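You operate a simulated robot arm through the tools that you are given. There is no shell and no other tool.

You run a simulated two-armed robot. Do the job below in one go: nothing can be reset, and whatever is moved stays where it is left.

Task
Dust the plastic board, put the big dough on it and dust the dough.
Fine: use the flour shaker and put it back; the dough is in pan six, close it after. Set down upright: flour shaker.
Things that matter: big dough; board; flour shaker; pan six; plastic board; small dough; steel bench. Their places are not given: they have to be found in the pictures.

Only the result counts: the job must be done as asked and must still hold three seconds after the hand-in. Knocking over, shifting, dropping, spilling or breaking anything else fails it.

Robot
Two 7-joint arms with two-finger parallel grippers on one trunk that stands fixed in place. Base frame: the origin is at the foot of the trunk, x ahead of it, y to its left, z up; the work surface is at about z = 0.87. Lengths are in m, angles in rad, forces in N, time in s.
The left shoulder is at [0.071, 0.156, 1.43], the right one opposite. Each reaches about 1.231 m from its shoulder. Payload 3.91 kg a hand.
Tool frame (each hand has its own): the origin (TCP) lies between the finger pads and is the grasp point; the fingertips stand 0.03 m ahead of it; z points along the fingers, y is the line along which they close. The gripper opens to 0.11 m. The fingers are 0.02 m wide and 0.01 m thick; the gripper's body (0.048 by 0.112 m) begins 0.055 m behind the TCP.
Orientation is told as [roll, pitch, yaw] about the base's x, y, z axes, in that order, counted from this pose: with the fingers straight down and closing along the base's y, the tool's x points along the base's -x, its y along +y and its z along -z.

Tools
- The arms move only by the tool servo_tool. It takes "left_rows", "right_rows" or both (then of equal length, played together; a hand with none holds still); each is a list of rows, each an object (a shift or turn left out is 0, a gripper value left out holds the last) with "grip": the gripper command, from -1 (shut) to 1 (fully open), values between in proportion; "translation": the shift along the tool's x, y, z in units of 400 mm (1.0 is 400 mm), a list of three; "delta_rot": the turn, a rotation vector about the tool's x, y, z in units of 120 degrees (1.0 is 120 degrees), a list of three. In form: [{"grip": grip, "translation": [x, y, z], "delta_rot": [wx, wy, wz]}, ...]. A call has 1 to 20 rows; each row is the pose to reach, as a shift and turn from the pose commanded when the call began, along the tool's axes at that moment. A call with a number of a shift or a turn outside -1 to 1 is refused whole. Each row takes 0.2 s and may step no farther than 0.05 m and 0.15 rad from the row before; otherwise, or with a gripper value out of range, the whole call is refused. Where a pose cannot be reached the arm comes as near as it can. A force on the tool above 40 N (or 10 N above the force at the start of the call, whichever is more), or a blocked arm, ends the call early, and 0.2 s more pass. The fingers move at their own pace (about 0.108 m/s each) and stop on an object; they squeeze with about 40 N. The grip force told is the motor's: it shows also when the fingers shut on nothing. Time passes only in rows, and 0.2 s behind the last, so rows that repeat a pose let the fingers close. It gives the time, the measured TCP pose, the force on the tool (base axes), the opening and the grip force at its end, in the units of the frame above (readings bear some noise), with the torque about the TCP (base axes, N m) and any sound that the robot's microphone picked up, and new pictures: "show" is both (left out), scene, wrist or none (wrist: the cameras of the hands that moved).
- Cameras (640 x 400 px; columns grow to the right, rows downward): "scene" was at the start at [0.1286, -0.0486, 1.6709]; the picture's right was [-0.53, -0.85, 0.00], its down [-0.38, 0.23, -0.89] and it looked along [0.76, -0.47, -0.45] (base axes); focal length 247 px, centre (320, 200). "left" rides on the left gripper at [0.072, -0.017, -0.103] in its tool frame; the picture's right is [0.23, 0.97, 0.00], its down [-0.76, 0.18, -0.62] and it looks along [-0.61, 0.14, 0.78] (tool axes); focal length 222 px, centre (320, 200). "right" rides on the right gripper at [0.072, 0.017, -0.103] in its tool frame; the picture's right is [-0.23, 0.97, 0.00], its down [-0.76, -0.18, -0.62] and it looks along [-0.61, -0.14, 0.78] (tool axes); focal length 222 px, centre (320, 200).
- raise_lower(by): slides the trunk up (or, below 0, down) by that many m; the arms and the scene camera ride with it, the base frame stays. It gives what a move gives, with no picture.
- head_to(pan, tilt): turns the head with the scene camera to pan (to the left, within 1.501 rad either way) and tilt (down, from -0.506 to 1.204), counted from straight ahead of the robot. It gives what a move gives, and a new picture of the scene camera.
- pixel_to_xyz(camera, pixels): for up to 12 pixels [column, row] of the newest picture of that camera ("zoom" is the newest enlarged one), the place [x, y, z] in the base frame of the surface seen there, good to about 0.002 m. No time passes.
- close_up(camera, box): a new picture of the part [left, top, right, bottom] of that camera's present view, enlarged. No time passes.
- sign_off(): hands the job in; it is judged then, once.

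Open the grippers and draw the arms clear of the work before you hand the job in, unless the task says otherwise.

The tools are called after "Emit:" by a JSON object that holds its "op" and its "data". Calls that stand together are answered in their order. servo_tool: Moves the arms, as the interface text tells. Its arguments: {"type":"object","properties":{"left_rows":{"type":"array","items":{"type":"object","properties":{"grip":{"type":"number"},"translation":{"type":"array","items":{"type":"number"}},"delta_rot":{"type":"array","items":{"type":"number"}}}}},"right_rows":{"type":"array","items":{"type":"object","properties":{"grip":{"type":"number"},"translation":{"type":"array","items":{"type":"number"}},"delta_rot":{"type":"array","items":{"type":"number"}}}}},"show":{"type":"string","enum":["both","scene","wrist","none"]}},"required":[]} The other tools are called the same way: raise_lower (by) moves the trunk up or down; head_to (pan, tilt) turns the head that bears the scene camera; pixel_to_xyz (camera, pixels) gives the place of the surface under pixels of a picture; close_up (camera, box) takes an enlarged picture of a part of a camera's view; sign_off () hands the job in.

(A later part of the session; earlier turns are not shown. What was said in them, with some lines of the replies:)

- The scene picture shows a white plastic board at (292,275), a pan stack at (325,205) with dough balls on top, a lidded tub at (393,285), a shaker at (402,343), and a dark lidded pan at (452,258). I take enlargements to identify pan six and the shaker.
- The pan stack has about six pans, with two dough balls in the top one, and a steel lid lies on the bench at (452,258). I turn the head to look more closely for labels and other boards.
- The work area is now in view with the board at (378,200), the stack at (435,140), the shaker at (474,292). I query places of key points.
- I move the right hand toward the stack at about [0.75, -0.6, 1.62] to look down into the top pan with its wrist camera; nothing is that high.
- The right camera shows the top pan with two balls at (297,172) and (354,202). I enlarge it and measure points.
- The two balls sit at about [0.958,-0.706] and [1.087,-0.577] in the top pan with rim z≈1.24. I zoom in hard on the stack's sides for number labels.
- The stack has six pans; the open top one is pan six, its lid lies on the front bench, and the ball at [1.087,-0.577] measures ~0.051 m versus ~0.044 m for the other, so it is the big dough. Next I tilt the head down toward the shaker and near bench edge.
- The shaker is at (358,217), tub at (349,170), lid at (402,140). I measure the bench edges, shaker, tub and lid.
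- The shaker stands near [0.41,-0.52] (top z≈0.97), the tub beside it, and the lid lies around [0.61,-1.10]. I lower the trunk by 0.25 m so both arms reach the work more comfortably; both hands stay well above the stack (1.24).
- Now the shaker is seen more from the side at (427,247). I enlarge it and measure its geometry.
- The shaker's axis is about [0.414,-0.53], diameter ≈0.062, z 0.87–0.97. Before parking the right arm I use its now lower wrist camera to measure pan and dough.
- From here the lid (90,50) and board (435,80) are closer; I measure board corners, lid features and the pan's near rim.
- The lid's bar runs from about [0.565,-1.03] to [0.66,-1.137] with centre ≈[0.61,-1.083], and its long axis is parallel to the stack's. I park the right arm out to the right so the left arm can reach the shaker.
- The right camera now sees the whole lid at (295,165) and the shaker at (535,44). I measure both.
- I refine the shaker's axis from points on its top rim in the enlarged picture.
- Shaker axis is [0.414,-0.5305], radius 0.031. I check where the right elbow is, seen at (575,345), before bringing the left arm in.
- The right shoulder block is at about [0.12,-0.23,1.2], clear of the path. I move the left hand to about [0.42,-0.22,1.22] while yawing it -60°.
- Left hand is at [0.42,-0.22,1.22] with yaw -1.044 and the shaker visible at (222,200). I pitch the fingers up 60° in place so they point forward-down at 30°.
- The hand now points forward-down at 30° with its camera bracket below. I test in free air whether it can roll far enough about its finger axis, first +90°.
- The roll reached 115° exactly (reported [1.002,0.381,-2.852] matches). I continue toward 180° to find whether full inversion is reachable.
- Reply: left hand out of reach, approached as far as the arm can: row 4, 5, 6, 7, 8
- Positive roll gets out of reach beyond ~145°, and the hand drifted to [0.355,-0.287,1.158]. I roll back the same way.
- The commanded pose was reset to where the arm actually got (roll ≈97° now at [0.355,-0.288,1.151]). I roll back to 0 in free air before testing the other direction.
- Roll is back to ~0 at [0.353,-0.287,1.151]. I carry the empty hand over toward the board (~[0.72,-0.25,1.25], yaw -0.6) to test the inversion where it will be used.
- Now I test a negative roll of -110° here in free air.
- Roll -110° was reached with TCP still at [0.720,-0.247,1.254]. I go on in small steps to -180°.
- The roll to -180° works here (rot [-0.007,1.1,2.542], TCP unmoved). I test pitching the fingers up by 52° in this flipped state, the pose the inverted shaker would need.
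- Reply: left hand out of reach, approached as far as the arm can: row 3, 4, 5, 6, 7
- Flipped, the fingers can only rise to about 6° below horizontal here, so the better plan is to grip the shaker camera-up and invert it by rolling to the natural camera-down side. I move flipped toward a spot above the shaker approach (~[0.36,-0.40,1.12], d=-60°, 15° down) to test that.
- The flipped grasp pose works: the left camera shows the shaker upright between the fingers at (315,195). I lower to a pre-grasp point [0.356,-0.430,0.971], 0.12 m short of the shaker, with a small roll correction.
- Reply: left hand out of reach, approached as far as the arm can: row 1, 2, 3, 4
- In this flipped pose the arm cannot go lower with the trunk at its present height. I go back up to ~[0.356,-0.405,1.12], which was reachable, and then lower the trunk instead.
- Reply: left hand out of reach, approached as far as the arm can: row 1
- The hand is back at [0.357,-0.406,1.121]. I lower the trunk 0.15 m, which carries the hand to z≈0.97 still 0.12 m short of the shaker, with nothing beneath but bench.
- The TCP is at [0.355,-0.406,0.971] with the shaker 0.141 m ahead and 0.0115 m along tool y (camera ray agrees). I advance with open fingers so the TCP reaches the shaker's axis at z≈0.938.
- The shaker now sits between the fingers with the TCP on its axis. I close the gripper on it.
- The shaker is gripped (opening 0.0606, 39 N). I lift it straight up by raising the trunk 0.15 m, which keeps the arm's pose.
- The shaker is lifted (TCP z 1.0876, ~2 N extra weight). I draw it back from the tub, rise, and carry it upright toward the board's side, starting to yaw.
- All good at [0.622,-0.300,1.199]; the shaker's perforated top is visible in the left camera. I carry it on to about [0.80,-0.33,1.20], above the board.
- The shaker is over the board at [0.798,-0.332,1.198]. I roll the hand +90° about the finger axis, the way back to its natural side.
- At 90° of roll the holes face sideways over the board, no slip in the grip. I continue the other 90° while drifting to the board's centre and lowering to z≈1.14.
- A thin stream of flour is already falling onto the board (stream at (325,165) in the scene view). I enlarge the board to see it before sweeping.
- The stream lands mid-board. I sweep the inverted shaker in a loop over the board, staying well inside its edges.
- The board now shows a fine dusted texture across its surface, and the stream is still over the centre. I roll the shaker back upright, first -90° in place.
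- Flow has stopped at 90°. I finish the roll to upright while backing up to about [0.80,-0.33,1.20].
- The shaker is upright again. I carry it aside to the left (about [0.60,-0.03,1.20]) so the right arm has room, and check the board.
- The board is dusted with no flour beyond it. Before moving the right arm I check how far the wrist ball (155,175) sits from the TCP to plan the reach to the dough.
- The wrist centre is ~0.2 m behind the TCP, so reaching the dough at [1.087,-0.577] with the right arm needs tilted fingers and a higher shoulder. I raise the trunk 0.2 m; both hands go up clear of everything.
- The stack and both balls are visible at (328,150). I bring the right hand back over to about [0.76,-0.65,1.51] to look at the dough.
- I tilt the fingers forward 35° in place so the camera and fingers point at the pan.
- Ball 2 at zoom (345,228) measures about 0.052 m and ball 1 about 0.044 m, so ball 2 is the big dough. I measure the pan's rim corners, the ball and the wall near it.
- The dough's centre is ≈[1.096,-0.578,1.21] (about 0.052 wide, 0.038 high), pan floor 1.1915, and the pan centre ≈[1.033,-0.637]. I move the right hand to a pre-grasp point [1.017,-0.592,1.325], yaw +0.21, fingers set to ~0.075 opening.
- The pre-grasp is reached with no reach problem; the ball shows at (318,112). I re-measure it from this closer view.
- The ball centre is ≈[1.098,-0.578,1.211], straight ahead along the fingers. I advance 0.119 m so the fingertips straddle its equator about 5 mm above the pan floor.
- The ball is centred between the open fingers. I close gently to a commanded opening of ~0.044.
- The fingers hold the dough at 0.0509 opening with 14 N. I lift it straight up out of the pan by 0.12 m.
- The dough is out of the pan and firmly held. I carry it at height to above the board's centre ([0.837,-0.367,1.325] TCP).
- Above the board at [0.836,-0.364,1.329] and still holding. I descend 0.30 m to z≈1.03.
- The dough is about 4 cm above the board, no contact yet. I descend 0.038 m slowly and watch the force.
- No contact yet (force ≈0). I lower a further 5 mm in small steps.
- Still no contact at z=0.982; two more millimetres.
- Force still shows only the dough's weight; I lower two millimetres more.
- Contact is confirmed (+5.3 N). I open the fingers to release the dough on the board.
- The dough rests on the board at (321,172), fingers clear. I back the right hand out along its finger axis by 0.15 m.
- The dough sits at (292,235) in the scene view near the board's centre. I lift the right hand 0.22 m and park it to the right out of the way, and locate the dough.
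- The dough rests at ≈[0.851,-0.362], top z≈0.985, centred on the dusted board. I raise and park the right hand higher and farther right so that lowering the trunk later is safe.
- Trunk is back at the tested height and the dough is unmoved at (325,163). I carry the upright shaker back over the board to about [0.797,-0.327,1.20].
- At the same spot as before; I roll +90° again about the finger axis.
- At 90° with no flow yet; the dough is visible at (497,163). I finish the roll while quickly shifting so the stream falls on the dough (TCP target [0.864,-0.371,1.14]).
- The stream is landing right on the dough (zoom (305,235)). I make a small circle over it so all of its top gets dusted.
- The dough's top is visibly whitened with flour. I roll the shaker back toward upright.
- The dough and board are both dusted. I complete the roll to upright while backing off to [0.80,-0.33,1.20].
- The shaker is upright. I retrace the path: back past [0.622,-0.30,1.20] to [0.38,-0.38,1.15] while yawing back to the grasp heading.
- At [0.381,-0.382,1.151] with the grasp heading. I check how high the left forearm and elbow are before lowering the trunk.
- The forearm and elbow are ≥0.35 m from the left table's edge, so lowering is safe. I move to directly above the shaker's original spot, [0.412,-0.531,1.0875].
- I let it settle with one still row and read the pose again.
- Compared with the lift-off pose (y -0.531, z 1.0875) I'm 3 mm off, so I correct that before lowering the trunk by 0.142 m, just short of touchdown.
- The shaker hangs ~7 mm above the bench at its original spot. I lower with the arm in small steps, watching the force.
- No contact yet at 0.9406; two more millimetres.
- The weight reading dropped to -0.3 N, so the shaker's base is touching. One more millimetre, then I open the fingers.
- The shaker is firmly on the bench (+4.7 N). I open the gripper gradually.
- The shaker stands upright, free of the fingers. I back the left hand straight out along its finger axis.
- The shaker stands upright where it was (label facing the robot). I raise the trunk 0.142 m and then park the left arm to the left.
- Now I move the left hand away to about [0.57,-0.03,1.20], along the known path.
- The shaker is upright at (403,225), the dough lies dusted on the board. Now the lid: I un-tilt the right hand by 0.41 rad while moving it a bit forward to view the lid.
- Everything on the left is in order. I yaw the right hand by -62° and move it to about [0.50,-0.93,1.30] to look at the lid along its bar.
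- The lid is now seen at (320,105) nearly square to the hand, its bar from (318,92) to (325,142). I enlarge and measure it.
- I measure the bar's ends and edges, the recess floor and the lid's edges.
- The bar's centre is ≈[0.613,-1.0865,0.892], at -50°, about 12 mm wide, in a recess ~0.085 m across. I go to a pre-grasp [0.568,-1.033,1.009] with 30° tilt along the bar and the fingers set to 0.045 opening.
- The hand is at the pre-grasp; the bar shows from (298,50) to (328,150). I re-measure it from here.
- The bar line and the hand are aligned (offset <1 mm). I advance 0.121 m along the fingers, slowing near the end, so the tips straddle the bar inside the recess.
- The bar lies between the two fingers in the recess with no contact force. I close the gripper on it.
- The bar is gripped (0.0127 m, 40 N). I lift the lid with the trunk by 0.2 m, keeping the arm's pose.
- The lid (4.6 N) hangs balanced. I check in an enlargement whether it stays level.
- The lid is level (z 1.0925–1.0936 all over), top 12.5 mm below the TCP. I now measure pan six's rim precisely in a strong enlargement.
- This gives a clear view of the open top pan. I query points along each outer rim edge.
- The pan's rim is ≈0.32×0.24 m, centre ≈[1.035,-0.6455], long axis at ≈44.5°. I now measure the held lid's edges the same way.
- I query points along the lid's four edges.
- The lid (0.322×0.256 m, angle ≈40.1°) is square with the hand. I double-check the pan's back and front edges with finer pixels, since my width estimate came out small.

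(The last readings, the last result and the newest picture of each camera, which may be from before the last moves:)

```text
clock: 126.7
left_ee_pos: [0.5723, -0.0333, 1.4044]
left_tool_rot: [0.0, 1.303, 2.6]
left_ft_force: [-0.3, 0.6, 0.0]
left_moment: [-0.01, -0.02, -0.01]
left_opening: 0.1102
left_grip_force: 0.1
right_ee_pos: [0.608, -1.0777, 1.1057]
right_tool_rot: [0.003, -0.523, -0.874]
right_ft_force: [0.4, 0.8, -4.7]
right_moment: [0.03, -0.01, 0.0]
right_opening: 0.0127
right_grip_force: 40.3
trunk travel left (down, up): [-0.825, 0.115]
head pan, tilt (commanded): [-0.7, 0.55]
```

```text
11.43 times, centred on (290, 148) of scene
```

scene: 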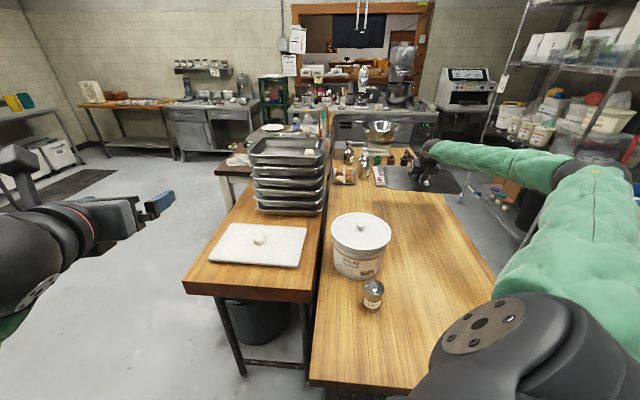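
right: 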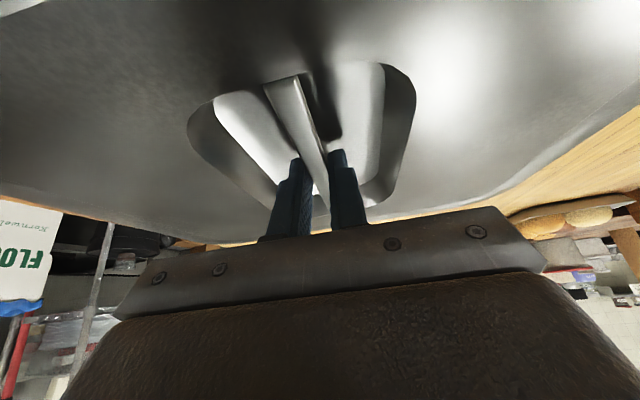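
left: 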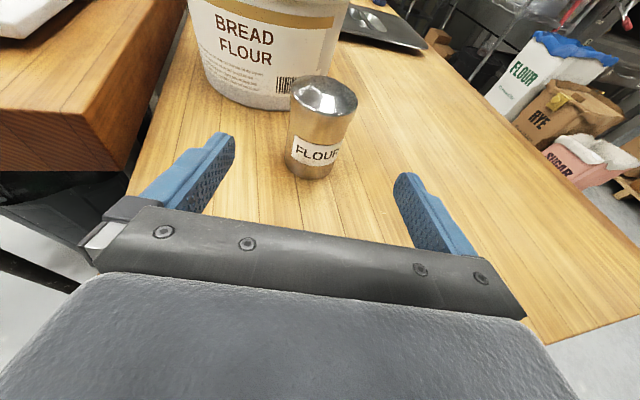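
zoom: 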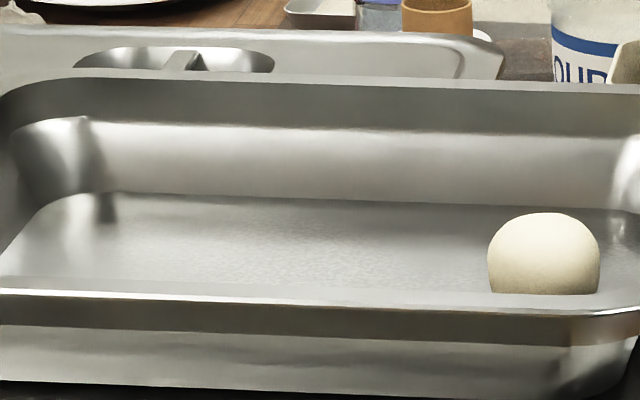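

Emit:
{"op": "pixel_to_xyz", "data": {"camera": "zoom", "pixels": [[300, 70], [300, 74], [300, 77], [300, 80], [300, 84], [300, 110], [300, 125], [300, 290], [300, 300], [300, 303], [300, 315], [300, 330]]}}

Emit:
{"op": "pixel_to_xyz", "data": {"camera": "zoom", "pixels": [[500, 77], [500, 82], [500, 86], [100, 66], [100, 70], [100, 75], [100, 290], [100, 298], [100, 320], [500, 305], [500, 312], [500, 325]]}}

```text
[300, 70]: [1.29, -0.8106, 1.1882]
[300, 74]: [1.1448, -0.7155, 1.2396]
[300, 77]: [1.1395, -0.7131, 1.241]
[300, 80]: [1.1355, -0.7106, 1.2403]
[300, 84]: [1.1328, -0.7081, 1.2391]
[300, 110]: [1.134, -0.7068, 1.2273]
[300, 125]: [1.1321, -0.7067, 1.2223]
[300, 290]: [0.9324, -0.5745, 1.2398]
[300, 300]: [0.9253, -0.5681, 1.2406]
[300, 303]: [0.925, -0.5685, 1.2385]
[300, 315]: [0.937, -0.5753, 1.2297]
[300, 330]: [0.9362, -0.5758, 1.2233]
```

```text
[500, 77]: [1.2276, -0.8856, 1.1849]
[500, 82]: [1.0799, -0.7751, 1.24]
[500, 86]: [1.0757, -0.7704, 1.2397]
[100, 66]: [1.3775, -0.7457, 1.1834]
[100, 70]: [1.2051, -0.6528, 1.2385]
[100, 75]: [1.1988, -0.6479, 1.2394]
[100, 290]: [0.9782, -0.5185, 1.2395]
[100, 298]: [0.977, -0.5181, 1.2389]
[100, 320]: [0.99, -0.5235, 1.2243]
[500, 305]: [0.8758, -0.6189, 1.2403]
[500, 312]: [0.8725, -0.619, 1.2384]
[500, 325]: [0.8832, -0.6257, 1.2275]
```

The pan is really ≈0.321×0.258 m at ≈44.2°, matching the lid. I refine its two short ends too.

Emit:
{"op": "close_up", "data": {"camera": "scene", "box": [305, 130, 337, 165]}}

```text
11.43 times, centred on (321, 148) of scene
```

zoom: 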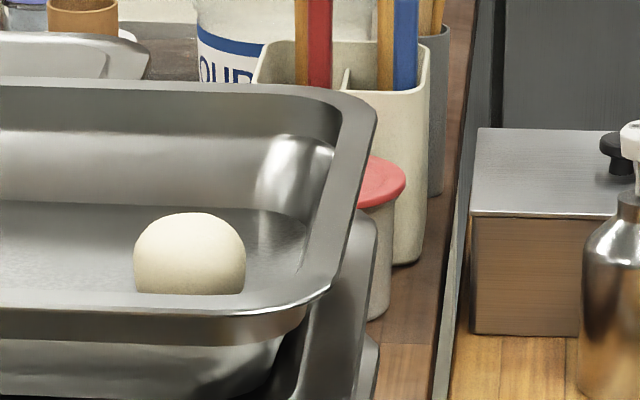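

Emit:
{"op": "pixel_to_xyz", "data": {"camera": "zoom", "pixels": [[337, 250], [340, 250], [343, 250], [352, 200], [355, 200], [358, 200], [366, 150], [369, 150], [372, 150], [345, 210], [330, 240]]}}

Emit:
{"op": "close_up", "data": {"camera": "scene", "box": [240, 130, 275, 165]}}

```text
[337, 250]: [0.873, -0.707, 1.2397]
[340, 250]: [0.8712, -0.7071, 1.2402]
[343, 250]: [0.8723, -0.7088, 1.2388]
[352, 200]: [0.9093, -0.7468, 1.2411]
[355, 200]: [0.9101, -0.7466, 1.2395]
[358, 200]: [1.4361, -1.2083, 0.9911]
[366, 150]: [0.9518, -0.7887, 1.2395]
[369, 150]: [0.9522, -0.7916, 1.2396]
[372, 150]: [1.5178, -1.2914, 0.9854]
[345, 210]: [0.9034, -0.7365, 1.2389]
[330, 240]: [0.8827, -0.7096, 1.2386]
```

```text
11.43 times, centred on (258, 148) of scene
```

zoom: 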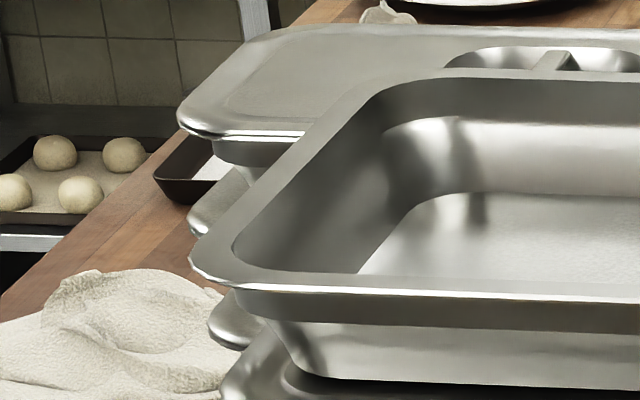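

Emit:
{"op": "pixel_to_xyz", "data": {"camera": "zoom", "pixels": [[232, 208], [228, 208], [225, 208], [272, 168], [268, 168], [264, 168], [318, 128], [314, 128], [310, 128], [352, 100], [348, 100], [345, 100]]}}

```text
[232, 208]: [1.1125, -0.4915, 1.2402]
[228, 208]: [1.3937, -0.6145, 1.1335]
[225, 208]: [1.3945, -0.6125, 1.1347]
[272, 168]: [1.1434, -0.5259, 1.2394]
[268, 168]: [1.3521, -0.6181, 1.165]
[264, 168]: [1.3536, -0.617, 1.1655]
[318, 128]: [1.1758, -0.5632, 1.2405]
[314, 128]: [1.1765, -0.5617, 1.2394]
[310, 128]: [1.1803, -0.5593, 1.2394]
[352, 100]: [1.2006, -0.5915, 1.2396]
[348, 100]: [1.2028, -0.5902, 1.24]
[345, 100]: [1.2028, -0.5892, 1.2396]
```

Pan centre is ≈[1.0334,-0.6428], angle ≈44.2°; lid centre is 9.4 mm ahead of the TCP along the bar, so the TCP must go to [1.026,-0.637] with yaw -0.8025. First I lift the lid 0.225 m straight up, clear of everything.

Emit:
{"op": "servo_tool", "data": {"right_rows": [{"grip": -1, "translation": [-0.0562, 0, -0.0975]}, {"grip": -1, "translation": [-0.1124, 0, -0.1949]}, {"grip": -1, "translation": [-0.1686, 0, -0.2924]}, {"grip": -1, "translation": [-0.2248, 0, -0.3898]}, {"grip": -1, "translation": [-0.281, 0, -0.4873]}], "show": "scene"}}

```text
clock: 127.9
left_ee_pos: [0.5714, -0.0332, 1.4053]
left_tool_rot: [0.003, 1.305, 2.602]
left_ft_force: [0.9, 0.4, -0.9]
left_moment: [-0.02, -0.03, -0.03]
left_opening: 0.11
left_grip_force: 0.0
right_ee_pos: [0.606, -1.0797, 1.3285]
right_tool_rot: [0.004, -0.525, -0.874]
right_ft_force: [1.0, 0.0, -3.6]
right_moment: [0.03, 0.03, 0.02]
right_opening: 0.0126
right_grip_force: 39.6
trunk travel left (down, up): [-0.825, 0.115]
head pan, tilt (commanded): [-0.7, 0.55]
```

scene: 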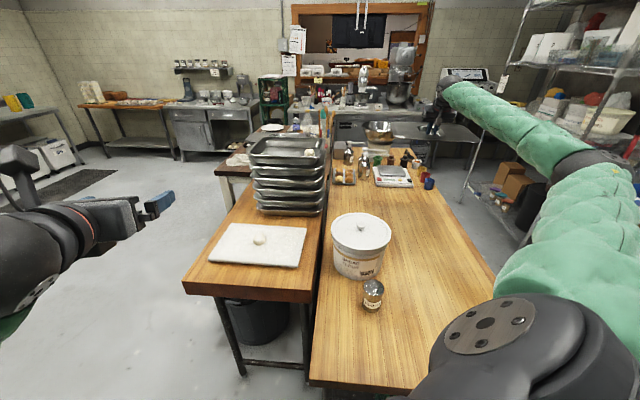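

The lid is at TCP z 1.3285, still level. I carry it the first half of the way toward the stack.

Emit:
{"op": "servo_tool", "data": {"right_rows": [{"grip": -1, "translation": [0.0076, 0.0945, -0.008], "delta_rot": [-0.0011, 0, -0.0019]}, {"grip": -1, "translation": [0.0153, 0.1889, -0.016], "delta_rot": [-0.0022, 0, -0.0037]}, {"grip": -1, "translation": [0.0229, 0.2834, -0.024], "delta_rot": [-0.0032, 0, -0.0056]}, {"grip": -1, "translation": [0.0305, 0.3778, -0.032], "delta_rot": [-0.0043, 0, -0.0075]}, {"grip": -1, "translation": [0.0381, 0.4723, -0.04], "delta_rot": [-0.0054, 0, -0.0093]}, {"grip": -1, "translation": [0.0458, 0.5667, -0.048], "delta_rot": [-0.0065, 0, -0.0112]}, {"grip": -1, "translation": [0.0534, 0.6612, -0.056], "delta_rot": [-0.0075, 0, -0.013]}, {"grip": -1, "translation": [0.061, 0.7556, -0.064], "delta_rot": [-0.0086, 0, -0.0149]}], "show": "scene"}}

```text
clock: 129.7
left_ee_pos: [0.5738, -0.0334, 1.4041]
left_tool_rot: [0.009, 1.303, 2.606]
left_ft_force: [0.1, -0.3, 0.1]
left_moment: [0.04, 0.0, 0.02]
left_opening: 0.1097
left_grip_force: 0.1
right_ee_pos: [0.8161, -0.8555, 1.3406]
right_tool_rot: [0.0, -0.522, -0.838]
right_ft_force: [-0.1, 0.5, -4.6]
right_moment: [0.04, -0.01, 0.0]
right_opening: 0.0126
right_grip_force: 40.3
trunk travel left (down, up): [-0.825, 0.115]
head pan, tilt (commanded): [-0.7, 0.55]
```

scene: 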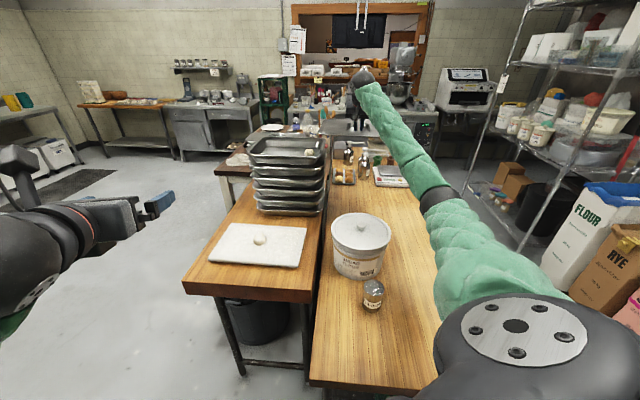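

Halfway, at [0.816,-0.856,1.341]. I carry it on to above the pan, [1.026,-0.637,1.32], yaw -0.8025.

Emit:
{"op": "servo_tool", "data": {"right_rows": [{"grip": -1, "translation": [0.0092, 0.0945, 0.0022], "delta_rot": [-0.0011, 0, -0.0018]}, {"grip": -1, "translation": [0.0184, 0.1891, 0.0043], "delta_rot": [-0.0021, 0, -0.0037]}, {"grip": -1, "translation": [0.0276, 0.2836, 0.0065], "delta_rot": [-0.0032, 0, -0.0055]}, {"grip": -1, "translation": [0.0368, 0.3782, 0.0086], "delta_rot": [-0.0043, 0, -0.0074]}, {"grip": -1, "translation": [0.046, 0.4727, 0.0108], "delta_rot": [-0.0053, 0, -0.0092]}, {"grip": -1, "translation": [0.0552, 0.5672, 0.0129], "delta_rot": [-0.0064, 0, -0.011]}, {"grip": -1, "translation": [0.0644, 0.6618, 0.0151], "delta_rot": [-0.0074, 0, -0.0129]}, {"grip": -1, "translation": [0.0736, 0.7563, 0.0172], "delta_rot": [-0.0085, 0, -0.0147]}], "show": "both"}}

Emit:
{"op": "close_up", "data": {"camera": "scene", "box": [235, 105, 345, 175]}}

```text
clock: 131.5
left_ee_pos: [0.573, -0.0313, 1.4038]
left_tool_rot: [0.01, 1.304, 2.606]
left_ft_force: [-0.3, -0.1, 0.6]
left_moment: [-0.03, 0.03, -0.01]
left_opening: 0.1101
left_grip_force: 0.1
right_ee_pos: [1.028, -0.6379, 1.3201]
right_tool_rot: [0.002, -0.522, -0.802]
right_ft_force: [0.8, 1.0, -4.2]
right_moment: [0.0, 0.02, 0.0]
right_opening: 0.0125
right_grip_force: 40.1
trunk travel left (down, up): [-0.825, 0.115]
head pan, tilt (commanded): [-0.7, 0.55]
```

scene: 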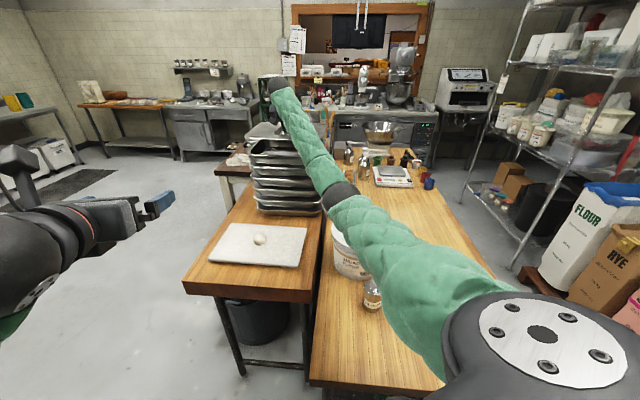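
right: 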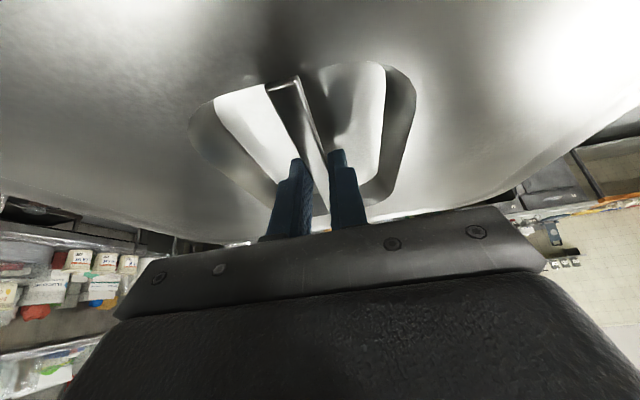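

```text
5.71 times, centred on (290, 140) of scene
```

zoom: 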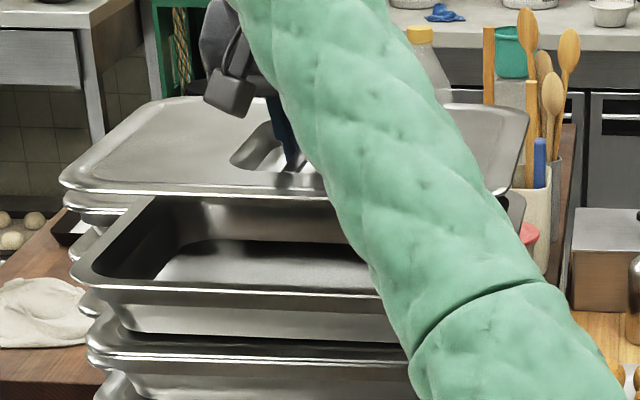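

The lid hovers over the pan; its front-left corner shows at zoom (65,180) above the pan's corner (75,270). I measure the lid's visible edges to verify alignment.

Emit:
{"op": "pixel_to_xyz", "data": {"camera": "zoom", "pixels": [[120, 190], [200, 192], [290, 193], [88, 155], [120, 129], [148, 109], [500, 106], [524, 130], [514, 165], [470, 103], [100, 172], [220, 97]]}}

```text
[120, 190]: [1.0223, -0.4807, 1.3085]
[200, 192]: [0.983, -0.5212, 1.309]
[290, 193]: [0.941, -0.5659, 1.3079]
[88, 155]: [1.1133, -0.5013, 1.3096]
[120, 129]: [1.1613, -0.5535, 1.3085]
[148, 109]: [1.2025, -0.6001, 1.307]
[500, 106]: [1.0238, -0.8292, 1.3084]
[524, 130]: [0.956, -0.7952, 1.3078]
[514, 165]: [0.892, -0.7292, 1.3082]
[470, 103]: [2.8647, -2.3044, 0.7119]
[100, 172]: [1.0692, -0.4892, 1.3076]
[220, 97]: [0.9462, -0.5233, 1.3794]
```

Edge queries may be a few millimetres inside at this grazing angle. I refine with a stronger enlargement on the lid's front-left part.

Emit:
{"op": "close_up", "data": {"camera": "scene", "box": [242, 118, 298, 153]}}

```text
11.43 times, centred on (270, 136) of scene
```

zoom: 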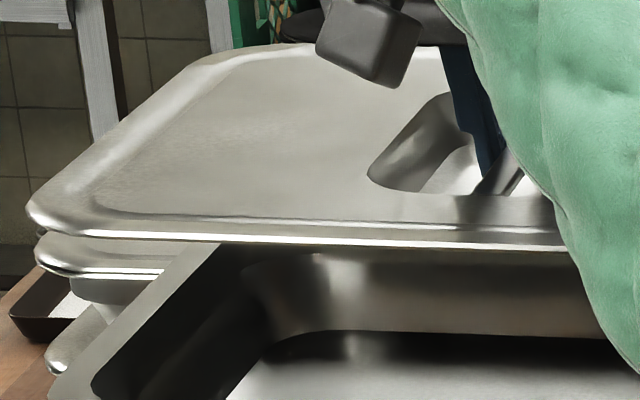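

Emit:
{"op": "pixel_to_xyz", "data": {"camera": "zoom", "pixels": [[150, 232], [150, 236], [150, 240], [300, 237], [300, 241], [300, 245], [450, 243], [450, 247], [450, 251], [450, 255], [300, 249], [150, 244]]}}

Emit:
{"op": "pixel_to_xyz", "data": {"camera": "zoom", "pixels": [[82, 157], [79, 157], [76, 157], [120, 120], [117, 120], [114, 120], [152, 92], [149, 92], [146, 92], [186, 66], [183, 66], [180, 66]]}}

```text
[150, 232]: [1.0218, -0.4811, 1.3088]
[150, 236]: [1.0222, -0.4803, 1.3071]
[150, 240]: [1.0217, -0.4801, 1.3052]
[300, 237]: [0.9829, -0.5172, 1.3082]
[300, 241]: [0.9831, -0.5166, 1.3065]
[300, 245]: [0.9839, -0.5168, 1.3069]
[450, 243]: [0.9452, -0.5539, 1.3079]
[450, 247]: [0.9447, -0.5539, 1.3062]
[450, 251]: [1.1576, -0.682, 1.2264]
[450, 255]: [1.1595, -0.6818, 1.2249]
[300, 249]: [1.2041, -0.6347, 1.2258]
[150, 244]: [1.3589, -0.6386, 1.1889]
```

```text
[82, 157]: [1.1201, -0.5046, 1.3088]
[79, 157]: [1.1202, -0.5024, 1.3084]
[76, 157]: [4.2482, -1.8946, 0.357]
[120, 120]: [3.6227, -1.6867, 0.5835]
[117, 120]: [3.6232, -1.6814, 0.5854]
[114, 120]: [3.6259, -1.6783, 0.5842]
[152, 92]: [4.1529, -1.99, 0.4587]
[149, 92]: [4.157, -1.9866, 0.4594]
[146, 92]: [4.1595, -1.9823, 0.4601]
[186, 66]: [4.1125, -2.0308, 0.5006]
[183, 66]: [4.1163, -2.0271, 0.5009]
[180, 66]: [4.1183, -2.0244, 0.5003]
```

The lid's front edge sits at v≈1.0563 versus the pan's 1.0524, so the lid is ~3 mm too far outward; ends match within 1 mm. I shift by that and lower 0.05 m.

Emit:
{"op": "servo_tool", "data": {"right_rows": [{"grip": -1, "translation": [0.02, 0, 0.03]}, {"grip": -1, "translation": [0.045, 0, 0.068]}, {"grip": -1, "translation": [0.069, 0, 0.1045]}, {"grip": -1, "translation": [0.069, 0, 0.1045]}], "show": "scene"}}

Emit:
{"op": "close_up", "data": {"camera": "scene", "box": [242, 125, 298, 160]}}

```text
clock: 132.5
left_ee_pos: [0.5734, -0.0322, 1.4049]
left_tool_rot: [0.005, 1.305, 2.605]
left_ft_force: [-0.7, 1.2, -0.3]
left_moment: [0.0, 0.01, 0.01]
left_opening: 0.1098
left_grip_force: 0.0
right_ee_pos: [1.0239, -0.6361, 1.2709]
right_tool_rot: [0.001, -0.524, -0.802]
right_ft_force: [-0.8, 0.3, -3.9]
right_moment: [0.07, 0.03, 0.05]
right_opening: 0.0124
right_grip_force: 40.0
trunk travel left (down, up): [-0.825, 0.115]
head pan, tilt (commanded): [-0.7, 0.55]
```

scene: 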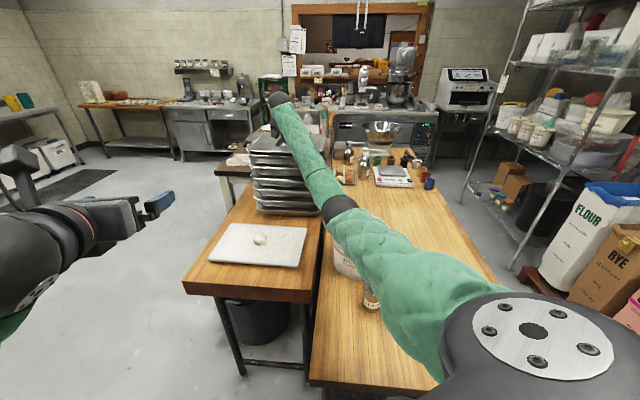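

```text
11.43 times, centred on (270, 142) of scene
```

zoom: 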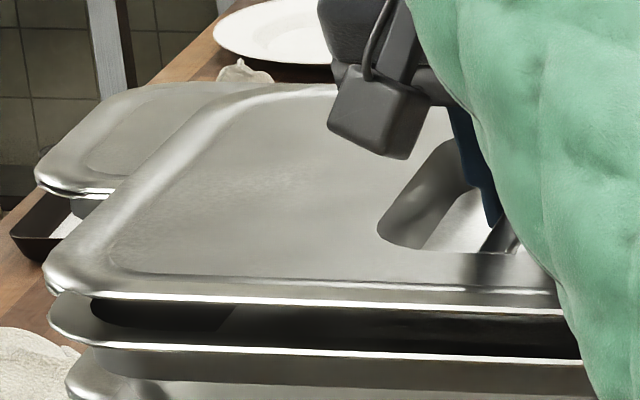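

The lid is ~15 mm above the rim and looks aligned (lid corner (47,278), pan corner (50,315)). I compare edge positions once more.

Emit:
{"op": "pixel_to_xyz", "data": {"camera": "zoom", "pixels": [[150, 299], [300, 304], [450, 310], [120, 342], [300, 351], [450, 357], [100, 225], [97, 225], [150, 160], [147, 160], [185, 125], [182, 125]]}}

Emit:
{"op": "pixel_to_xyz", "data": {"camera": "zoom", "pixels": [[150, 296], [300, 301], [450, 307], [120, 345], [300, 354], [450, 360], [94, 225], [91, 225], [144, 160], [141, 160], [179, 125], [176, 125]]}}

```text
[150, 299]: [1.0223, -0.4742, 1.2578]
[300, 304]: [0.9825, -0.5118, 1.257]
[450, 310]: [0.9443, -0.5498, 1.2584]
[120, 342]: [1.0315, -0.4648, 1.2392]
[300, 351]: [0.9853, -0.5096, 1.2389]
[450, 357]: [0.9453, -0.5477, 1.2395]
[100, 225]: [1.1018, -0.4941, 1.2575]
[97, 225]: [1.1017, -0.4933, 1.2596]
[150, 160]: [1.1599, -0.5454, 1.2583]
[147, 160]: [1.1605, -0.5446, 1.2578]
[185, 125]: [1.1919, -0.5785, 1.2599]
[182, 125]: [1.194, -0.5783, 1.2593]
```

```text
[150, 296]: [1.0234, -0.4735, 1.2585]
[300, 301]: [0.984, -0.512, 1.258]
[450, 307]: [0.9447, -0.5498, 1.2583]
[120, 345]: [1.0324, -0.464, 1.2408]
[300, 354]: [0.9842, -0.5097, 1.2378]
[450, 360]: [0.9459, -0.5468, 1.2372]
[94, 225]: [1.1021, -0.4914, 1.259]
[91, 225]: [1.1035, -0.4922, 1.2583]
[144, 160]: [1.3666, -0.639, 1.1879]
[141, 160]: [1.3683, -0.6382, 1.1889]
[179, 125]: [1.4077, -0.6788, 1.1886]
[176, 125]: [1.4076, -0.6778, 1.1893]
```

Lid and pan front edges agree within 1 mm, ends within 2 mm. I lower 10 mm, then continue in small steps watching the force.

Emit:
{"op": "servo_tool", "data": {"right_rows": [{"grip": -1, "translation": [0.0062, 0, 0.0108]}, {"grip": -1, "translation": [0.0125, 0, 0.0217]}, {"grip": -1, "translation": [0.0125, 0, 0.0217]}], "show": "none"}}

```text
clock: 133.3
left_ee_pos: [0.5721, -0.0336, 1.4046]
left_tool_rot: [0.003, 1.305, 2.6]
left_ft_force: [0.5, -0.1, 0.0]
left_moment: [0.01, 0.01, -0.01]
left_opening: 0.1102
left_grip_force: 0.1
right_ee_pos: [1.0261, -0.6358, 1.2614]
right_tool_rot: [0.003, -0.523, -0.801]
right_ft_force: [-0.2, 0.0, -3.6]
right_moment: [0.03, 0.06, -0.01]
right_opening: 0.0129
right_grip_force: 39.6
trunk travel left (down, up): [-0.825, 0.115]
head pan, tilt (commanded): [-0.7, 0.55]
```

No contact yet at z=1.2614 (force -3.6 N). Three more millimetres.

Emit:
{"op": "servo_tool", "data": {"right_rows": [{"grip": -1, "translation": [0.0019, 0, 0.0033]}, {"grip": -1, "translation": [0.0037, 0, 0.0065]}, {"grip": -1, "translation": [0.0037, 0, 0.0065]}], "show": "none"}}

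```text
clock: 134.1
left_ee_pos: [0.5721, -0.0323, 1.4048]
left_tool_rot: [0.005, 1.303, 2.603]
left_ft_force: [-0.1, 0.6, -0.9]
left_moment: [-0.08, 0.02, 0.01]
left_opening: 0.11
left_grip_force: 0.0
right_ee_pos: [1.026, -0.6364, 1.2594]
right_tool_rot: [0.002, -0.524, -0.801]
right_ft_force: [-0.3, 0.4, -3.1]
right_moment: [0.03, 0.05, -0.02]
right_opening: 0.0128
right_grip_force: 40.1
trunk travel left (down, up): [-0.825, 0.115]
head pan, tilt (commanded): [-0.7, 0.55]
```

Weight reading is easing slightly (-3.1 N) at z=1.2594. I lower two more millimetres.

Emit:
{"op": "servo_tool", "data": {"right_rows": [{"grip": -1, "translation": [0.0012, 0, 0.0022]}, {"grip": -1, "translation": [0.0025, 0, 0.0043]}, {"grip": -1, "translation": [0.0025, 0, 0.0043]}], "show": "scene"}}

Emit:
{"op": "close_up", "data": {"camera": "scene", "box": [235, 115, 345, 175]}}

```text
clock: 134.9
left_ee_pos: [0.5712, -0.0344, 1.4041]
left_tool_rot: [0.004, 1.304, 2.602]
left_ft_force: [0.5, -0.4, -0.1]
left_moment: [-0.01, 0.05, 0.0]
left_opening: 0.1102
left_grip_force: 0.1
right_ee_pos: [1.0253, -0.6358, 1.2568]
right_tool_rot: [0.002, -0.525, -0.802]
right_ft_force: [0.1, 0.8, -4.2]
right_moment: [0.05, 0.07, 0.01]
right_opening: 0.0128
right_grip_force: 40.4
trunk travel left (down, up): [-0.825, 0.115]
head pan, tilt (commanded): [-0.7, 0.55]
```

scene: 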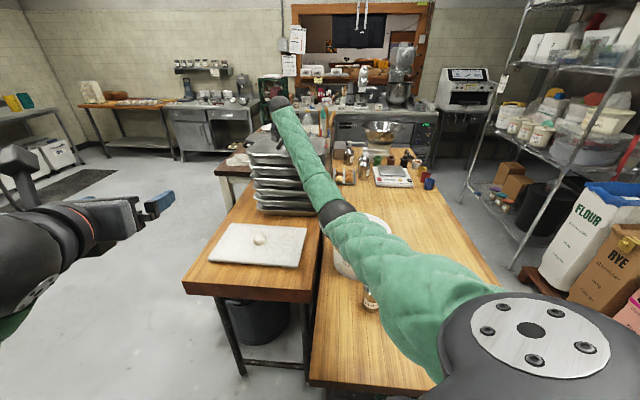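

```text
5.82 times, centred on (290, 145) of scene
```

zoom: 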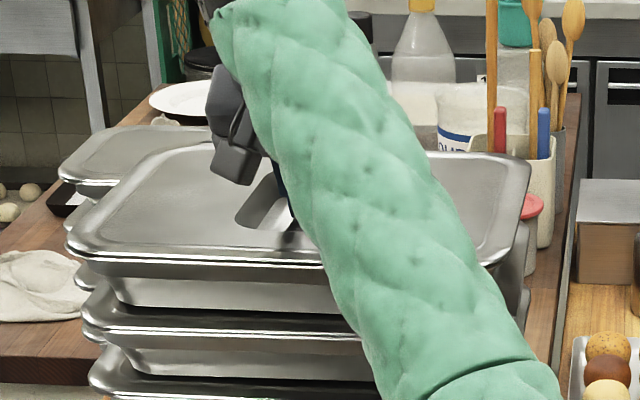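

The lid is just about on the rim and looks aligned with the pan. I go down another 2 mm.

Emit:
{"op": "servo_tool", "data": {"right_rows": [{"grip": -1, "translation": [0.0012, 0, 0.0022]}, {"grip": -1, "translation": [0.0025, 0, 0.0043]}, {"grip": -1, "translation": [0.0025, 0, 0.0043]}], "show": "none"}}

```text
clock: 135.7
left_ee_pos: [0.5718, -0.0334, 1.4041]
left_tool_rot: [0.004, 1.304, 2.601]
left_ft_force: [0.4, 0.1, 0.1]
left_moment: [-0.06, -0.02, 0.01]
left_opening: 0.1098
left_grip_force: 0.3
right_ee_pos: [1.0244, -0.6352, 1.2559]
right_tool_rot: [0.003, -0.525, -0.803]
right_ft_force: [1.8, -2.1, 4.0]
right_moment: [0.65, 0.65, 0.0]
right_opening: 0.0126
right_grip_force: 39.7
trunk travel left (down, up): [-0.825, 0.115]
head pan, tilt (commanded): [-0.7, 0.55]
```

Contact: +4 N, with torque showing the near long edge touching first; the lid is seated to within a millimetre or so. I open the fingers only to 0.045 within the recess to release it.

Emit:
{"op": "servo_tool", "data": {"right_rows": [{"grip": -0.6}, {"grip": -0.4}, {"grip": -0.182}, {"grip": -0.182}], "show": "both"}}

Emit:
{"op": "close_up", "data": {"camera": "right", "box": [180, 50, 450, 240]}}

```text
clock: 136.7
left_ee_pos: [0.5718, -0.0332, 1.4043]
left_tool_rot: [0.002, 1.304, 2.603]
left_ft_force: [-0.4, 1.2, -0.5]
left_moment: [0.01, -0.01, 0.0]
left_opening: 0.11
left_grip_force: 0.1
right_ee_pos: [1.025, -0.6357, 1.2553]
right_tool_rot: [0.001, -0.523, -0.804]
right_ft_force: [-0.8, 0.0, 0.4]
right_moment: [0.02, 0.01, 0.01]
right_opening: 0.0451
right_grip_force: 0.0
trunk travel left (down, up): [-0.825, 0.115]
head pan, tilt (commanded): [-0.7, 0.55]
```

scene: 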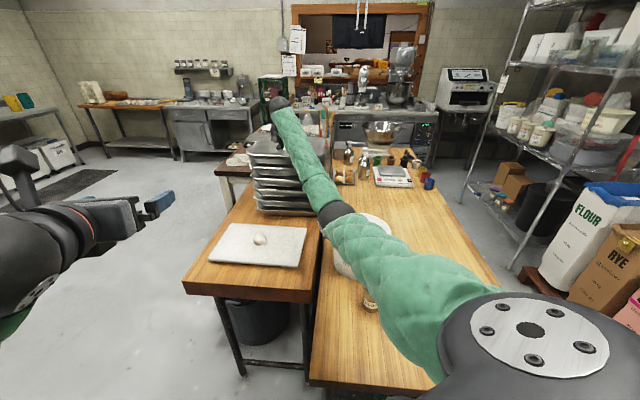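
right: 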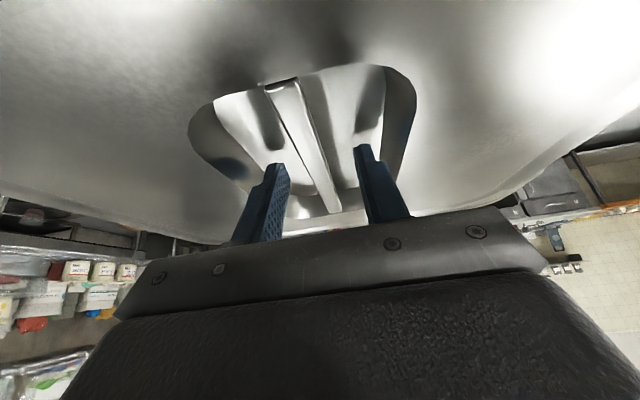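

```text
2.11 times, centred on (315, 145) of right
```

zoom: 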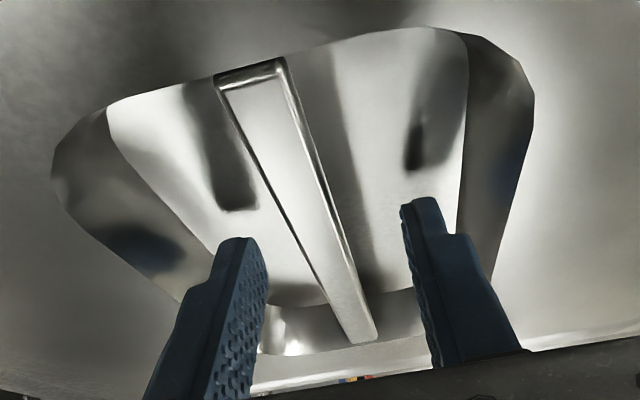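

The lid is released and the fingers stand free either side of the bar. I withdraw along the finger axis by 0.14 m.

Emit:
{"op": "servo_tool", "data": {"right_rows": [{"grip": -0.182, "translation": [0, 0, -0.05]}, {"grip": -0.182, "translation": [0, 0, -0.13]}, {"grip": -0.182, "translation": [0, 0, -0.24]}, {"grip": -0.182, "translation": [0, 0, -0.35]}], "show": "both"}}

```text
clock: 137.7
left_ee_pos: [0.57, -0.0314, 1.4049]
left_tool_rot: [0.004, 1.306, 2.605]
left_ft_force: [-0.5, 0.3, -0.4]
left_moment: [-0.04, -0.01, 0.0]
left_opening: 0.1101
left_grip_force: 0.1
right_ee_pos: [0.9729, -0.5839, 1.3767]
right_tool_rot: [0.002, -0.523, -0.804]
right_ft_force: [0.1, 0.4, 0.2]
right_moment: [-0.02, -0.02, 0.02]
right_opening: 0.0448
right_grip_force: 0.1
trunk travel left (down, up): [-0.825, 0.115]
head pan, tilt (commanded): [-0.7, 0.55]
```

scene: 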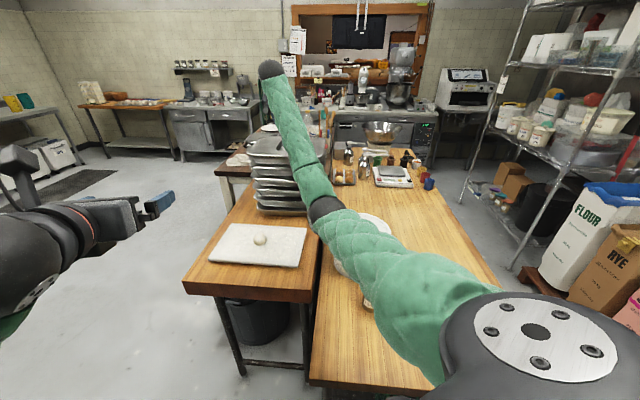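
right: 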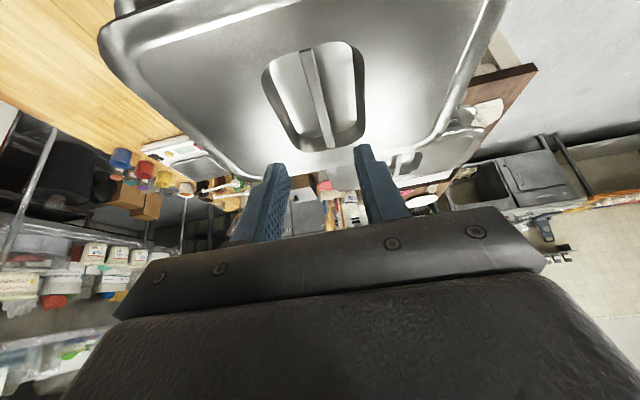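

The lid lies on pan six. I lift the right hand 0.13 m and swing it back to the right, opening the gripper.

Emit:
{"op": "servo_tool", "data": {"right_rows": [{"translation": [-0.0541, 0, -0.0938]}, {"translation": [-0.1083, 0, -0.1877]}, {"translation": [-0.1624, 0, -0.2815]}, {"translation": [-0.1624, -0.108, -0.2815]}, {"translation": [-0.1624, -0.216, -0.2815]}, {"translation": [-0.1624, -0.324, -0.2815]}, {"translation": [-0.1624, -0.432, -0.2815]}, {"translation": [-0.1624, -0.54, -0.2815]}, {"translation": [-0.1624, -0.648, -0.2815]}, {"translation": [-0.1624, -0.756, -0.2815]}, {"translation": [-0.1624, -0.864, -0.2815]}, {"grip": 1, "translation": [-0.1624, -0.97, -0.2815]}], "show": "both"}}

Emit:
{"op": "close_up", "data": {"camera": "scene", "box": [235, 120, 345, 220]}}

```text
clock: 140.3
left_ee_pos: [0.5712, -0.0334, 1.4058]
left_tool_rot: [-0.001, 1.305, 2.598]
left_ft_force: [0.6, -0.9, -0.2]
left_moment: [0.02, -0.01, 0.0]
left_opening: 0.1102
left_grip_force: 0.0
right_ee_pos: [0.6975, -0.8578, 1.5047]
right_tool_rot: [0.002, -0.523, -0.801]
right_ft_force: [-0.6, -1.4, 0.3]
right_moment: [-0.02, -0.04, 0.02]
right_opening: 0.1101
right_grip_force: 0.1
trunk travel left (down, up): [-0.825, 0.115]
head pan, tilt (commanded): [-0.7, 0.55]
```

scene: 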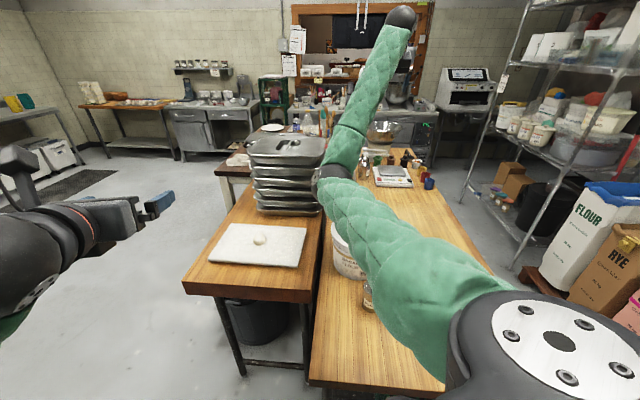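
right: 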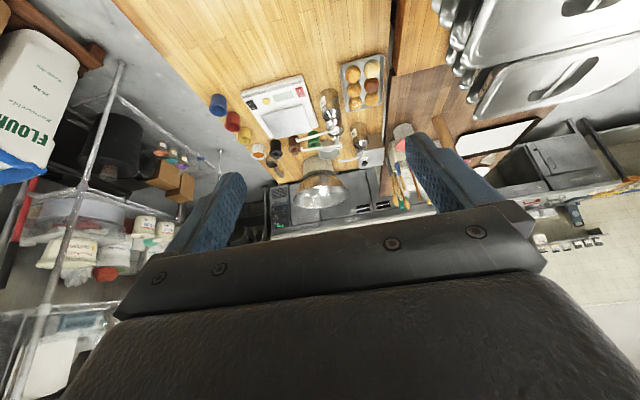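

```text
4.00 times, centred on (290, 170) of scene
```

zoom: 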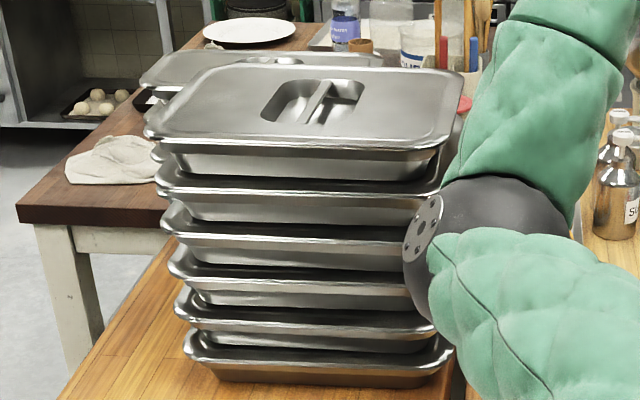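

The lid sits closed on pan six like those below. I check it's level and seated, and that nothing else moved.

Emit:
{"op": "pixel_to_xyz", "data": {"camera": "zoom", "pixels": [[200, 100], [165, 125], [240, 75], [410, 80], [445, 125], [300, 135], [420, 138], [200, 130], [330, 70], [160, 135], [300, 148], [430, 150]]}}

Emit:
{"op": "close_up", "data": {"camera": "scene", "box": [240, 130, 330, 170]}}

```text
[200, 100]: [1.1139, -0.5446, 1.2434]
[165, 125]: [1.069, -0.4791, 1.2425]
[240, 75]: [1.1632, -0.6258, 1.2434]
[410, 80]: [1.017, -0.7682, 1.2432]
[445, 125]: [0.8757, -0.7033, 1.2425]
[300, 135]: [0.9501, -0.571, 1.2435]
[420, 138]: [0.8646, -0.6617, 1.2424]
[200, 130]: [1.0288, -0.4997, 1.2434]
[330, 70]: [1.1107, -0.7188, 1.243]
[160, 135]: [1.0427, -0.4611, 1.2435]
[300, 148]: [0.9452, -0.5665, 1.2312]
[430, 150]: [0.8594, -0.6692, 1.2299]
```

```text
7.11 times, centred on (285, 150) of scene
```

zoom: 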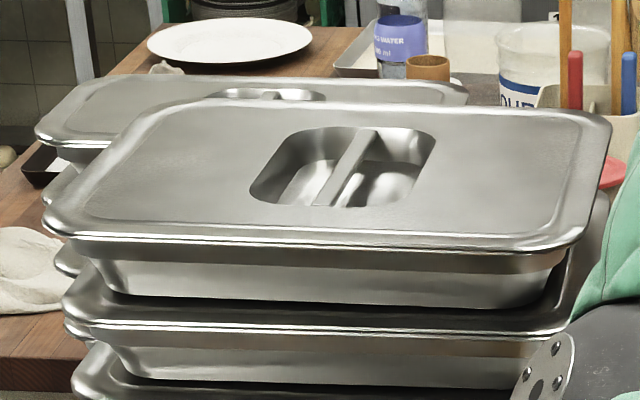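

The lid is level at z 1.243 and fully seated. I draw both arms clear of the work: right hand back to its parked spot, left hand a little further left.

Emit:
{"op": "servo_tool", "data": {"right_rows": [{"grip": 1, "translation": [0.0369, -0.0936, -0.0393]}, {"grip": 1, "translation": [0.0738, -0.1873, -0.0786]}, {"grip": 1, "translation": [0.1106, -0.2809, -0.1179]}, {"grip": 1, "translation": [0.1475, -0.3745, -0.1572]}, {"grip": 1, "translation": [0.1844, -0.4681, -0.1964]}, {"grip": 1, "translation": [0.2213, -0.5618, -0.2357]}, {"grip": 1, "translation": [0.2581, -0.6554, -0.275]}, {"grip": 1, "translation": [0.295, -0.749, -0.3143]}], "left_rows": [{"grip": 1, "translation": [-0.0099, -0.0139, -0.0363]}, {"grip": 1, "translation": [-0.0198, -0.0278, -0.0725]}, {"grip": 1, "translation": [-0.0296, -0.0416, -0.1088]}, {"grip": 1, "translation": [-0.0395, -0.0555, -0.145]}, {"grip": 1, "translation": [-0.0494, -0.0694, -0.1813]}, {"grip": 1, "translation": [-0.0593, -0.0833, -0.2175]}, {"grip": 1, "translation": [-0.0691, -0.0971, -0.2538]}, {"grip": 1, "translation": [-0.079, -0.111, -0.29]}], "show": "both"}}

Emit:
{"op": "close_up", "data": {"camera": "scene", "box": [180, 120, 460, 320]}}

```text
clock: 142.1
left_ee_pos: [0.5869, 0.0362, 1.4425]
left_tool_rot: [0.001, 1.306, 2.599]
left_ft_force: [-0.9, 0.6, 0.4]
left_moment: [-0.03, 0.0, -0.02]
left_opening: 0.11
left_grip_force: 0.1
left hand out of reach, approached as far as the arm can: row 1, 2, 3, 4, 5, 6, 7, 8
right_ee_pos: [0.3649, -0.945, 1.5548]
right_tool_rot: [0.002, -0.526, -0.801]
right_ft_force: [-0.6, -0.2, -0.7]
right_moment: [-0.02, -0.02, -0.03]
right_opening: 0.11
right_grip_force: 0.1
trunk travel left (down, up): [-0.825, 0.115]
head pan, tilt (commanded): [-0.7, 0.55]
```

scene: 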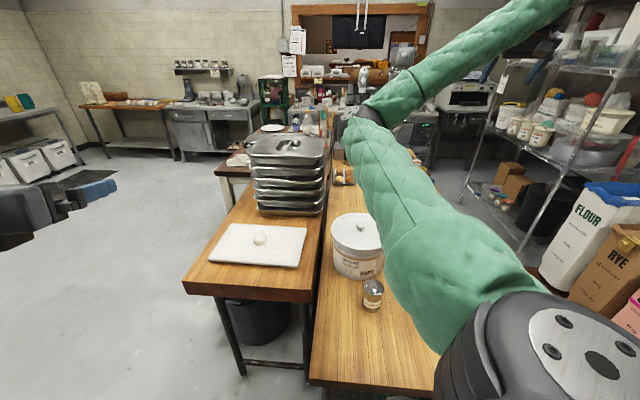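
right: 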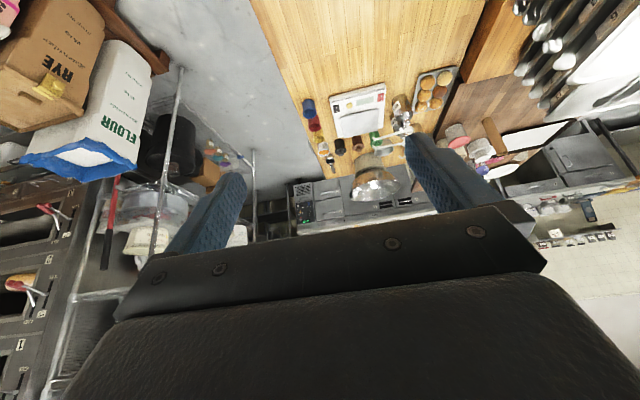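
left: 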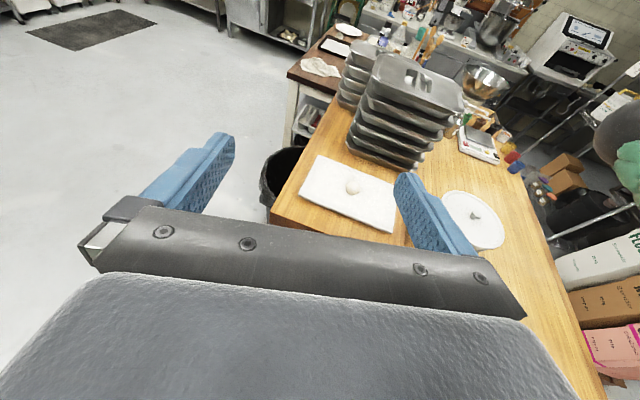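

```text
2.00 times, centred on (320, 220) of scene
```

zoom: 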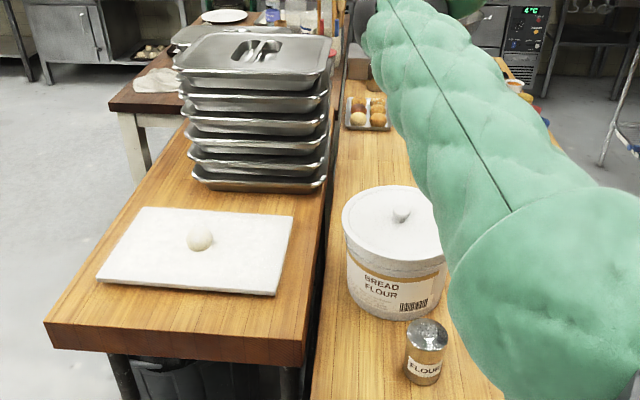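

Everything is in place. I raise the trunk 0.1 m for extra clearance and take a last close look at the dough, board and shaker.

Emit:
{"op": "raise_lower", "data": {"by": 0.1}}

Emit:
{"op": "close_up", "data": {"camera": "scene", "box": [200, 210, 320, 290]}}

Emit:
{"op": "close_up", "data": {"camera": "left", "box": [280, 20, 520, 250]}}

```text
clock: 143.4
left_ee_pos: [0.5905, 0.0354, 1.5407]
left_tool_rot: [0.006, 1.305, 2.603]
left_ft_force: [-0.4, 0.2, -0.1]
left_moment: [0.02, 0.03, 0.01]
left_opening: 0.1101
left_grip_force: 0.0
right_ee_pos: [0.3673, -0.9456, 1.6541]
right_tool_rot: [0.001, -0.524, -0.802]
right_ft_force: [-0.1, -0.3, -0.6]
right_moment: [0.04, 0.04, -0.01]
right_opening: 0.1099
right_grip_force: 0.1
trunk travel left (down, up): [-0.925, 0.015]
head pan, tilt (commanded): [-0.7, 0.55]
```

```text
5.00 times, centred on (260, 250) of scene
```

zoom: 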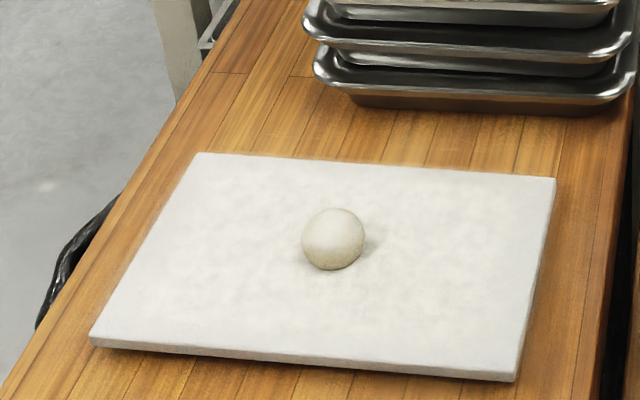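

```text
1.74 times, centred on (400, 135) of left
```

zoom: 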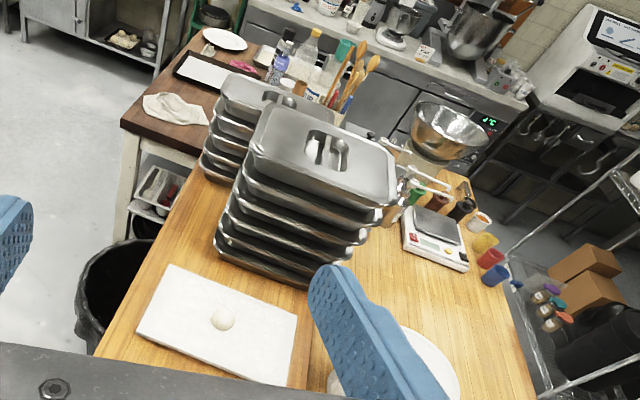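

The last pictures show the dusted board with the floured big dough at its centre, pan six closed with a level lid, and the shaker upright in its old place. Both grippers are open and the arms clear, so I hand the job in.

Emit:
{"op": "sign_off", "data": {}}

```text
The job is handed in.
```

The job is finished and handed in. The result of the judging was not shown to me.

- **Board:** the left hand inverted the flour shaker over the plastic board and swept it in a loop, so flour covers the board with none visible on the bench.
- **Big dough:** I took the open top pan of the six-pan stack to be pan six, since I saw no number on any pan. The two balls in it measured about 0.051 m and 0.044 m. I placed the larger one at the centre of the board and dusted it, and its top is clearly white with flour.
- **Pan six:** I put the steel lid from the front bench on it. It sits level at z 1.243 on all sides, with its edges lined up with the rim.
- **Flour shaker:** it stands upright back at its original spot, about [0.414, -0.53].

The small dough stayed in pan six. Nothing else looked knocked, spilled or moved in the last pictures. Both grippers were open and the arms were up and clear of the work when I handed in.
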